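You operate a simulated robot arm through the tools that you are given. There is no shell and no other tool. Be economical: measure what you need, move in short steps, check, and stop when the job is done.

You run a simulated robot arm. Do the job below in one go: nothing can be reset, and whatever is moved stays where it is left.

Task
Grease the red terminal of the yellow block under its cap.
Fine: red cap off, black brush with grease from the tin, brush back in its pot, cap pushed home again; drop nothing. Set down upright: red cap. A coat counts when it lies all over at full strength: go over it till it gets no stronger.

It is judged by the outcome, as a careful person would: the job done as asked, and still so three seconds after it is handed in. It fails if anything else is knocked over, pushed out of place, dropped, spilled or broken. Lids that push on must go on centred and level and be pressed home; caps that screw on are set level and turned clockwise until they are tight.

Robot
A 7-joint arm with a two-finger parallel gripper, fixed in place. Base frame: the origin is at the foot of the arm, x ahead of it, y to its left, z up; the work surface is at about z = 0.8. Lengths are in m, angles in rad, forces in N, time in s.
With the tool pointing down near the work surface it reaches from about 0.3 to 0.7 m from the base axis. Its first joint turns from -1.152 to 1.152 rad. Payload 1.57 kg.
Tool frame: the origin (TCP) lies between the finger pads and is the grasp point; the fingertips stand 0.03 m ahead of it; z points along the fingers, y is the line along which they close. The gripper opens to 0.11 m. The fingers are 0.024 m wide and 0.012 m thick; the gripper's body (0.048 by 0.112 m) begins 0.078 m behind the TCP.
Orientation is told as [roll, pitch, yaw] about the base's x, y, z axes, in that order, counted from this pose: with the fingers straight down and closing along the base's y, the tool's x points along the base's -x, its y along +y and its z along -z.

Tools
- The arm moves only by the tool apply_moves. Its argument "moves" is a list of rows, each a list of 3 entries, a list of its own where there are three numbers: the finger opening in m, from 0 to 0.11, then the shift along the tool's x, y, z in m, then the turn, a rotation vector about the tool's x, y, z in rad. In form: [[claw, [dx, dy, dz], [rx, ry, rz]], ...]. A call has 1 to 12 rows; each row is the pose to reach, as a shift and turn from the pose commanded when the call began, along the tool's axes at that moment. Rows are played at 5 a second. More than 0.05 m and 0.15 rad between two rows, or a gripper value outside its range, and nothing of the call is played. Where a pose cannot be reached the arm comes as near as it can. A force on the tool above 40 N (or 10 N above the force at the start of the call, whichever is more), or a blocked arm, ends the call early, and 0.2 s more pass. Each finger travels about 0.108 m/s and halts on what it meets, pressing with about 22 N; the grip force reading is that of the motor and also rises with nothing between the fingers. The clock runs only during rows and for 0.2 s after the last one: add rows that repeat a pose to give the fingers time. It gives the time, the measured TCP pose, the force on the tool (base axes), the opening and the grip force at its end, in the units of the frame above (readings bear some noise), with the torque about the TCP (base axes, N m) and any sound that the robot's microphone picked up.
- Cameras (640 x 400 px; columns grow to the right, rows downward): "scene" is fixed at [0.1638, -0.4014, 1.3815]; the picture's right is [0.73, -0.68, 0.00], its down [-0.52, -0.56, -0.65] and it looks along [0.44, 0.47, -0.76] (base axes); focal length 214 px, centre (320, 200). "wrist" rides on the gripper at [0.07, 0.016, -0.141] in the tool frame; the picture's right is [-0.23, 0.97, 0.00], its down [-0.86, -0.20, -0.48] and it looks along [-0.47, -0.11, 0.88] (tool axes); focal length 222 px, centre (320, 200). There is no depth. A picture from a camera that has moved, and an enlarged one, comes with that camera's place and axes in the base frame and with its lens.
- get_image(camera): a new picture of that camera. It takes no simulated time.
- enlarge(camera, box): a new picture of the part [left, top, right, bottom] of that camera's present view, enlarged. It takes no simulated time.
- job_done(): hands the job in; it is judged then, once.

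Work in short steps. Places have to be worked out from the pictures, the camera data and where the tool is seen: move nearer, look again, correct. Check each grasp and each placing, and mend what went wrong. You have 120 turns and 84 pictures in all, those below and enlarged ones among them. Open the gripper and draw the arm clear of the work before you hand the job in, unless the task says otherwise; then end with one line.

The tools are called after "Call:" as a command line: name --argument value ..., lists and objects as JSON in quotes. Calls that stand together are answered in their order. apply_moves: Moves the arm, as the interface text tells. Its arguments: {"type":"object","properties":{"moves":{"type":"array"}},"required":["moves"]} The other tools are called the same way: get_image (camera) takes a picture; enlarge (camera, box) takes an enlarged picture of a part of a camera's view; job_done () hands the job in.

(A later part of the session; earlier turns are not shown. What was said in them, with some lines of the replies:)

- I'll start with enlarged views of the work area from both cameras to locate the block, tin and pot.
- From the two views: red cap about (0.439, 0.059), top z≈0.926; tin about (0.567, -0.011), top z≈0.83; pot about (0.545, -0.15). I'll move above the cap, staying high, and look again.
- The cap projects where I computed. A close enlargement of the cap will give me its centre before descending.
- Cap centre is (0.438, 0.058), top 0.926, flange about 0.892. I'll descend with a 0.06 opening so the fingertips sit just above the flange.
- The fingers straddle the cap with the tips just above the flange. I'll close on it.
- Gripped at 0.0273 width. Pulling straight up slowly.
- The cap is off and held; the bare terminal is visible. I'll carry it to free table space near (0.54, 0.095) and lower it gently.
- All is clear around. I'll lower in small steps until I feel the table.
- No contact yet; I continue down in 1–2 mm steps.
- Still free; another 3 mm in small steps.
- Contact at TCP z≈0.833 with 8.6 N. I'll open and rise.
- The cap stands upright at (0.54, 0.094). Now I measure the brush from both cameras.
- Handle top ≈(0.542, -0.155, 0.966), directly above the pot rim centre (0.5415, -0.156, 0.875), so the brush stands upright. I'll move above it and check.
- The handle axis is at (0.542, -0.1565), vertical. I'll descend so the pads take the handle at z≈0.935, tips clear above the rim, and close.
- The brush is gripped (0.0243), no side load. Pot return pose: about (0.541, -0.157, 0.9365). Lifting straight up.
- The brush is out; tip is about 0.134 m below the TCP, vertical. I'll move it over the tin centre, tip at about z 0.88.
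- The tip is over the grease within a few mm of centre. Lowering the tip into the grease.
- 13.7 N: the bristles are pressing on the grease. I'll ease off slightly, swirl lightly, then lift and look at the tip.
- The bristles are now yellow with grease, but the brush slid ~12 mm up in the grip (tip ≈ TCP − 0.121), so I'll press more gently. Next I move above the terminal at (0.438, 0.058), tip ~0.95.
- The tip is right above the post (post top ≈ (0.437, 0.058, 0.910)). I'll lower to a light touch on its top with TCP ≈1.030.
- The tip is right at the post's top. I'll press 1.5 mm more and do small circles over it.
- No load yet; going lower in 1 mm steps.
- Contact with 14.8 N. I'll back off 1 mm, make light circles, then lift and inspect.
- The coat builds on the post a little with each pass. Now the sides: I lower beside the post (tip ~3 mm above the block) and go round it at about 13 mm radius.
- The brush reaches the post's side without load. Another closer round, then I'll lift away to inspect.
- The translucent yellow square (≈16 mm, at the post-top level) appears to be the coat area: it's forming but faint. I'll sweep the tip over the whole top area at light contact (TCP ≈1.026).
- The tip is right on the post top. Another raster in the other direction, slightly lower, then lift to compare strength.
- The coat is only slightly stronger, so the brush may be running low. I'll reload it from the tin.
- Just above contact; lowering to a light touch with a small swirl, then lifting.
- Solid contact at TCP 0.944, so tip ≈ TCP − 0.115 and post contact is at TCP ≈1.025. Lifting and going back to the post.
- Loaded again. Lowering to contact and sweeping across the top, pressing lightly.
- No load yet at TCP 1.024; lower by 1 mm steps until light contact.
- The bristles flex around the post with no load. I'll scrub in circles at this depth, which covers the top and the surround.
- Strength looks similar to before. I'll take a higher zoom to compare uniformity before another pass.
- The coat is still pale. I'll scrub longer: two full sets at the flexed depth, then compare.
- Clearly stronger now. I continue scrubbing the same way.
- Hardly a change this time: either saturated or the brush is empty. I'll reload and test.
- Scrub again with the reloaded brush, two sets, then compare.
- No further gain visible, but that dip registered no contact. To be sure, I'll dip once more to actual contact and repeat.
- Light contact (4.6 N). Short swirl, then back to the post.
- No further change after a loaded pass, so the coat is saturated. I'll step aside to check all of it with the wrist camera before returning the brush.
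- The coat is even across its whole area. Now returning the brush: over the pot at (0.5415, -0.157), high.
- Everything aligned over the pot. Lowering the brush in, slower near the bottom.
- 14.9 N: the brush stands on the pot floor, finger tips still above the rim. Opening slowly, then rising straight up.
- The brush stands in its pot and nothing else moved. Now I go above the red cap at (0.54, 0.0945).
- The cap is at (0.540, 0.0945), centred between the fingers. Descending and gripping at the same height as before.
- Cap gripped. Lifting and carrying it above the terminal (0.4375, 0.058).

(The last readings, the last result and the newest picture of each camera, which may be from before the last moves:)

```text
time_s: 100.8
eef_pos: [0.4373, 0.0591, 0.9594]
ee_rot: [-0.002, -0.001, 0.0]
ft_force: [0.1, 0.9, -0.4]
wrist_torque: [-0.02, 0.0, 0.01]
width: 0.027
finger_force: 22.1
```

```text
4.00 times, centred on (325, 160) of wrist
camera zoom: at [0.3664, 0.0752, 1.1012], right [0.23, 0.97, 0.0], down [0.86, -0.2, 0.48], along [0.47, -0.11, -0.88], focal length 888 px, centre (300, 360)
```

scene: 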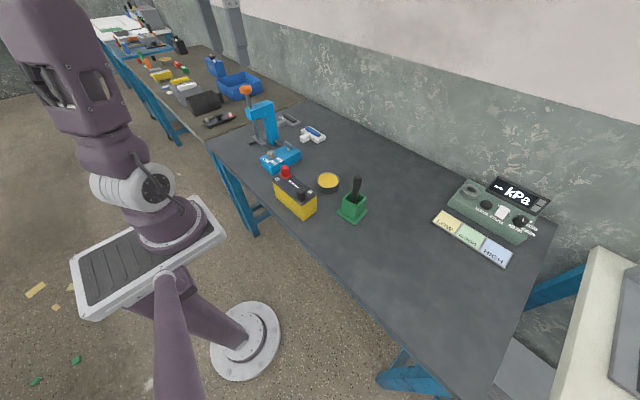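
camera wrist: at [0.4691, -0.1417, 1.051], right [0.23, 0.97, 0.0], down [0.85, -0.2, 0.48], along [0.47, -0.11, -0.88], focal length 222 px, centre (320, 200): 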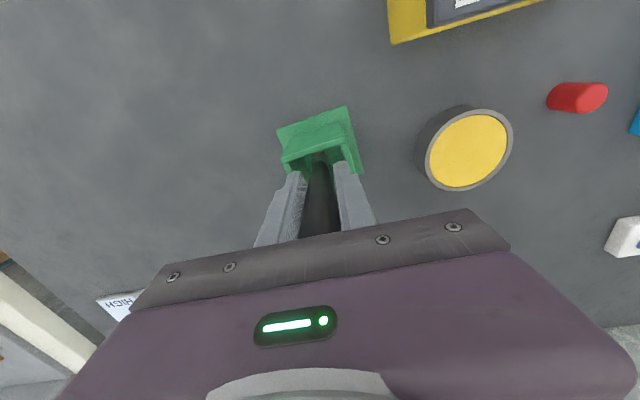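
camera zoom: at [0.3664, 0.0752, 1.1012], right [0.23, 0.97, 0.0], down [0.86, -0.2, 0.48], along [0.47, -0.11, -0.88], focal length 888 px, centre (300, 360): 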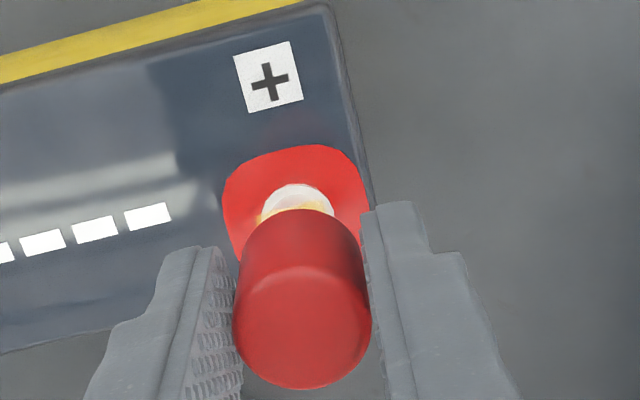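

The cap is about 1 mm too far in +y relative to the post; I correct that and lower it onto the terminal.

Call:
apply_moves --moves '[[0.005, [0, -0.0012, 0], [0, 0, 0]], [0.005, [0, -0.0012, 0.01], [0, 0, 0]], [0.005, [0, -0.0012, 0.018], [0, 0, 0]], [0.005, [0, -0.0012, 0.022], [0, 0, 0]], [0.005, [0, -0.0012, 0.025], [0, 0, 0]], [0.005, [0, -0.0012, 0.025], [0, 0, 0]]]'

Call:
enlarge --camera "scene" --box '[267, 145, 307, 185]'

```text
time_s: 102.2
eef_pos: [0.4386, 0.0574, 0.9348]
ee_rot: [0.0, 0.001, -0.002]
ft_force: [-0.9, -0.1, 0.4]
wrist_torque: [0.0, -0.02, -0.05]
width: 0.0275
finger_force: 21.6
```

```text
10.00 times, centred on (287, 165) of scene
camera zoom: at [0.1638, -0.4014, 1.3815], right [0.73, -0.68, 0.0], down [-0.52, -0.56, -0.65], along [0.44, 0.47, -0.76], focal length 2145 px, centre (650, 550)
```

zoom: 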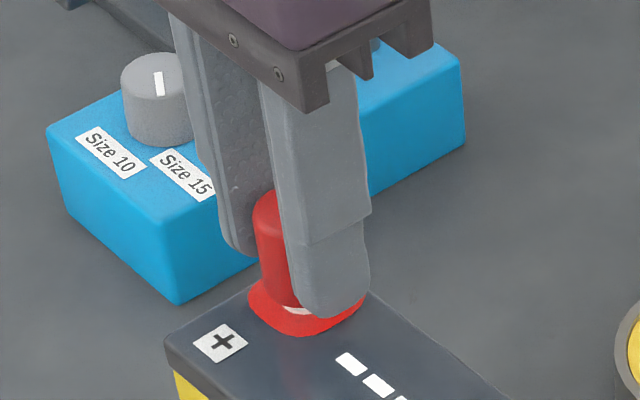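

The cap has gone over the post freely, with a small gap left. Pressing down in 1–2 mm steps.

Call:
apply_moves --moves '[[0.005, [0, 0, 0.0015], [0, 0, 0]], [0.005, [0, 0, 0.003], [0, 0, 0]], [0.005, [0, 0, 0.0045], [0, 0, 0]], [0.005, [0, 0, 0.006], [0, 0, 0]]]'

```text
time_s: 103.2
eef_pos: [0.4371, 0.0576, 0.9297]
ee_rot: [0.0, -0.001, -0.001]
ft_force: [-0.4, -0.9, 5.3]
wrist_torque: [-0.09, 0.07, 0.01]
width: 0.027
finger_force: 22.0
```

TCP 0.9297 matches the expected seated height; pressing a bit harder to make sure it's home.

Call:
apply_moves --moves '[[0.005, [0, 0, 0.001], [0, 0, 0]], [0.005, [0, 0, 0.002], [0, 0, 0]], [0.005, [0, 0, 0.003], [0, 0, 0]]]'

Call:
enlarge --camera "scene" --box '[267, 145, 307, 185]'

```text
time_s: 104.0
eef_pos: [0.4387, 0.0569, 0.9259]
ee_rot: [0.002, -0.002, 0.0]
ft_force: [2.1, -5.7, 7.3]
wrist_torque: [-0.08, -0.09, 0.0]
width: 0.0272
finger_force: 22.2
```

```text
10.00 times, centred on (287, 165) of scene
camera zoom: at [0.1637, -0.4016, 1.3815], right [0.73, -0.68, 0.0], down [-0.52, -0.56, -0.65], along [0.44, 0.47, -0.76], focal length 2145 px, centre (650, 550)
```

zoom: 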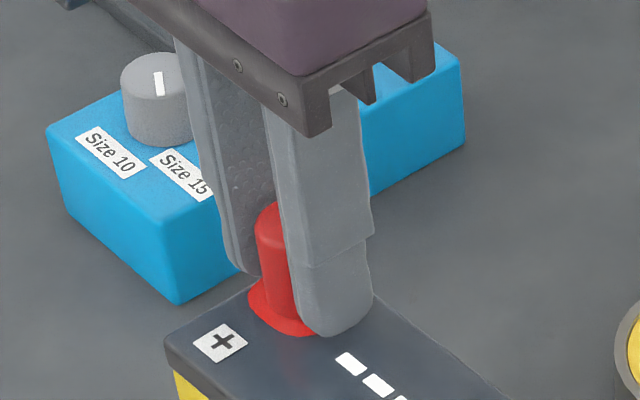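

The gap is closed and the cap looks seated. I'll release, rise, and inspect.

Call:
apply_moves --moves '[[0.028, [0, 0, 0], [0, 0, 0]], [0.04, [0, 0, 0], [0, 0, 0]], [0.055, [0, 0, 0], [0, 0, 0]], [0.055, [0, 0, -0.02], [0, 0, 0]], [0.055, [0, 0, -0.05], [0, 0, 0]], [0.055, [0, 0, -0.07], [0, 0, 0]], [0.055, [0, 0, -0.07], [0, 0, 0]]]'

Call:
enlarge --camera "scene" --box '[273, 155, 305, 180]'

Call:
enlarge --camera "wrist" --box '[290, 110, 350, 170]'

```text
time_s: 105.6
eef_pos: [0.4393, 0.0575, 0.996]
ee_rot: [0.001, -0.001, 0.002]
ft_force: [-0.3, 0.6, 0.0]
wrist_torque: [-0.01, -0.01, 0.02]
width: 0.055
finger_force: 0.1
```

```text
16.00 times, centred on (289, 168) of scene
camera zoom: at [0.1638, -0.4014, 1.3815], right [0.73, -0.68, 0.0], down [-0.52, -0.56, -0.65], along [0.44, 0.47, -0.76], focal length 3432 px, centre (816, 720)
```

zoom: 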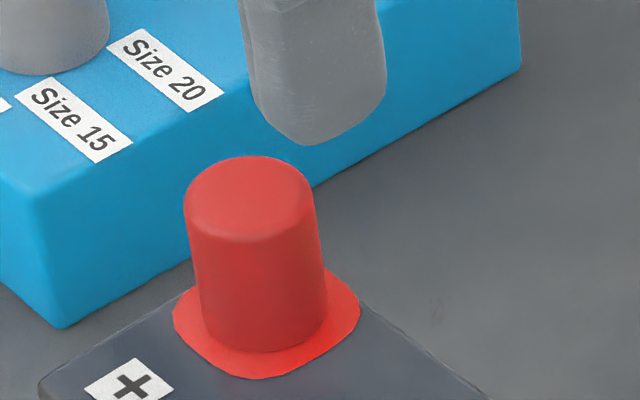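

```text
6.67 times, centred on (320, 140) of wrist
camera zoom: at [0.3674, 0.0742, 1.1375], right [0.23, 0.97, 0.0], down [0.86, -0.2, 0.48], along [0.47, -0.11, -0.88], focal length 1481 px, centre (320, 600)
```

zoom: 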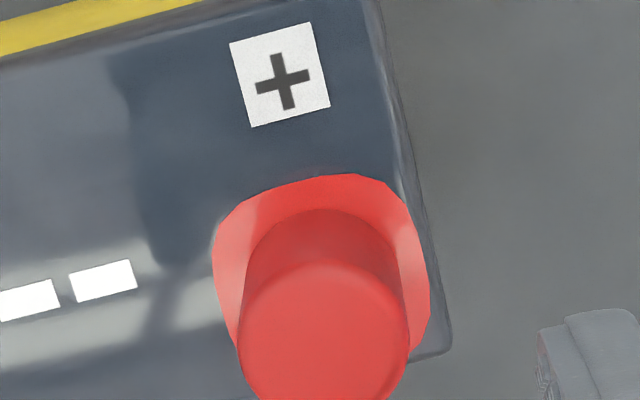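

The cap matches its original picture within ~0.5 mm. To make sure it's home, I'll close the fingers and press centrally on its top.

Call:
apply_moves --moves '[[0.03, [0.001, 0, 0], [0, 0, 0]], [0.0, [0.001, 0, 0], [0, 0, 0]], [0.0, [0.001, 0, 0], [0, 0, 0]], [0.0, [0.001, 0, 0.02], [0, 0, 0]], [0.0, [0.001, 0, 0.034], [0, 0, 0]], [0.0, [0.001, 0, 0.038], [0, 0, 0]], [0.0, [0.001, 0, 0.04], [0, 0, 0]]]'

```text
time_s: 107.2
eef_pos: [0.4368, 0.058, 0.957]
ee_rot: [0.0, -0.004, 0.0]
ft_force: [-0.9, 0.3, 15.7]
wrist_torque: [0.02, 0.05, 0.01]
width: 0.0
finger_force: 21.3
```

Contact on the cap top at TCP 0.957 with 15.7 N. A bit more push.

Call:
apply_moves --moves '[[0.0, [0, 0, 0.001], [0, 0, 0]], [0.0, [0, 0, 0.002], [0, 0, 0]], [0.0, [0, 0, 0.002], [0, 0, 0]]]'

```text
time_s: 107.8
eef_pos: [0.4372, 0.0589, 0.9574]
ee_rot: [0.001, -0.003, 0.002]
ft_force: [-3.3, 0.8, 17.7]
wrist_torque: [0.03, 0.18, -0.05]
width: 0.0
finger_force: 20.7
stopped in row 2: the force on the tool passed its limit at 45 N (the readings are from after the stop); the commanded pose is now the measured one
```

Over 40 N without any give: the cap is fully home. Raising, opening and drawing clear.

Call:
apply_moves --moves '[[0.0, [0, 0, -0.02], [0, 0, 0]], [0.0, [0, 0, -0.06], [0, 0, 0]], [0.04, [0, 0, -0.1], [0, 0, 0]], [0.08, [0.01, 0.02, -0.14], [0, 0, 0]], [0.1, [0.02, 0.04, -0.18], [0, 0, 0]], [0.1, [0.02, 0.06, -0.22], [0, 0, 0]], [0.1, [0.02, 0.08, -0.25], [0, 0, 0]], [0.1, [0.02, 0.08, -0.25], [0, 0, 0]]]'

Call:
enlarge --camera "scene" --box '[250, 140, 390, 228]'

Call:
enlarge --camera "scene" --box '[273, 155, 305, 180]'

```text
time_s: 109.5
eef_pos: [0.4177, 0.1364, 1.208]
ee_rot: [0.002, -0.003, 0.001]
ft_force: [-0.3, -0.2, -0.1]
wrist_torque: [-0.01, -0.02, 0.01]
width: 0.1
finger_force: 0.1
```

```text
4.55 times, centred on (320, 184) of scene
camera zoom: at [0.1638, -0.4014, 1.3815], right [0.73, -0.68, 0.0], down [-0.52, -0.56, -0.65], along [0.44, 0.47, -0.76], focal length 975 px, centre (320, 273)
```

zoom: 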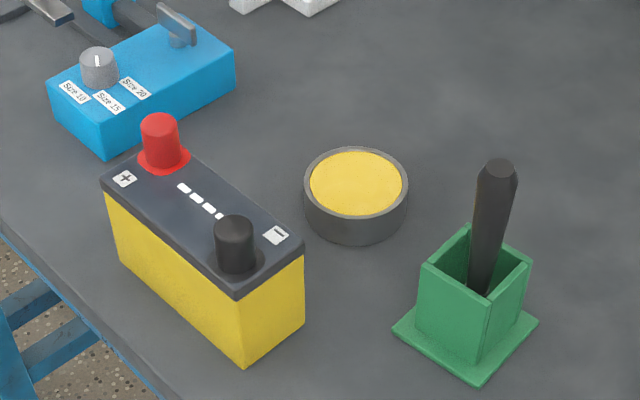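

```text
16.00 times, centred on (289, 168) of scene
camera zoom: at [0.1638, -0.4014, 1.3815], right [0.73, -0.68, 0.0], down [-0.52, -0.56, -0.65], along [0.44, 0.47, -0.76], focal length 3432 px, centre (816, 720)
```

zoom: 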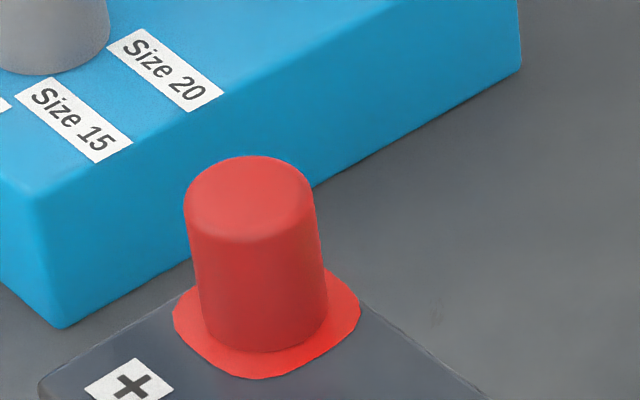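

Everything is in its place: the cap is level, centred and home, the brush is in its pot, and the block, tin and pot have not moved. Handing in.

Call:
job_done

```text
The job is handed in.
```

The red terminal is greased evenly and got no stronger on the last loaded pass; the brush is back in its pot, the red cap is pressed home level, and nothing was dropped or knocked.
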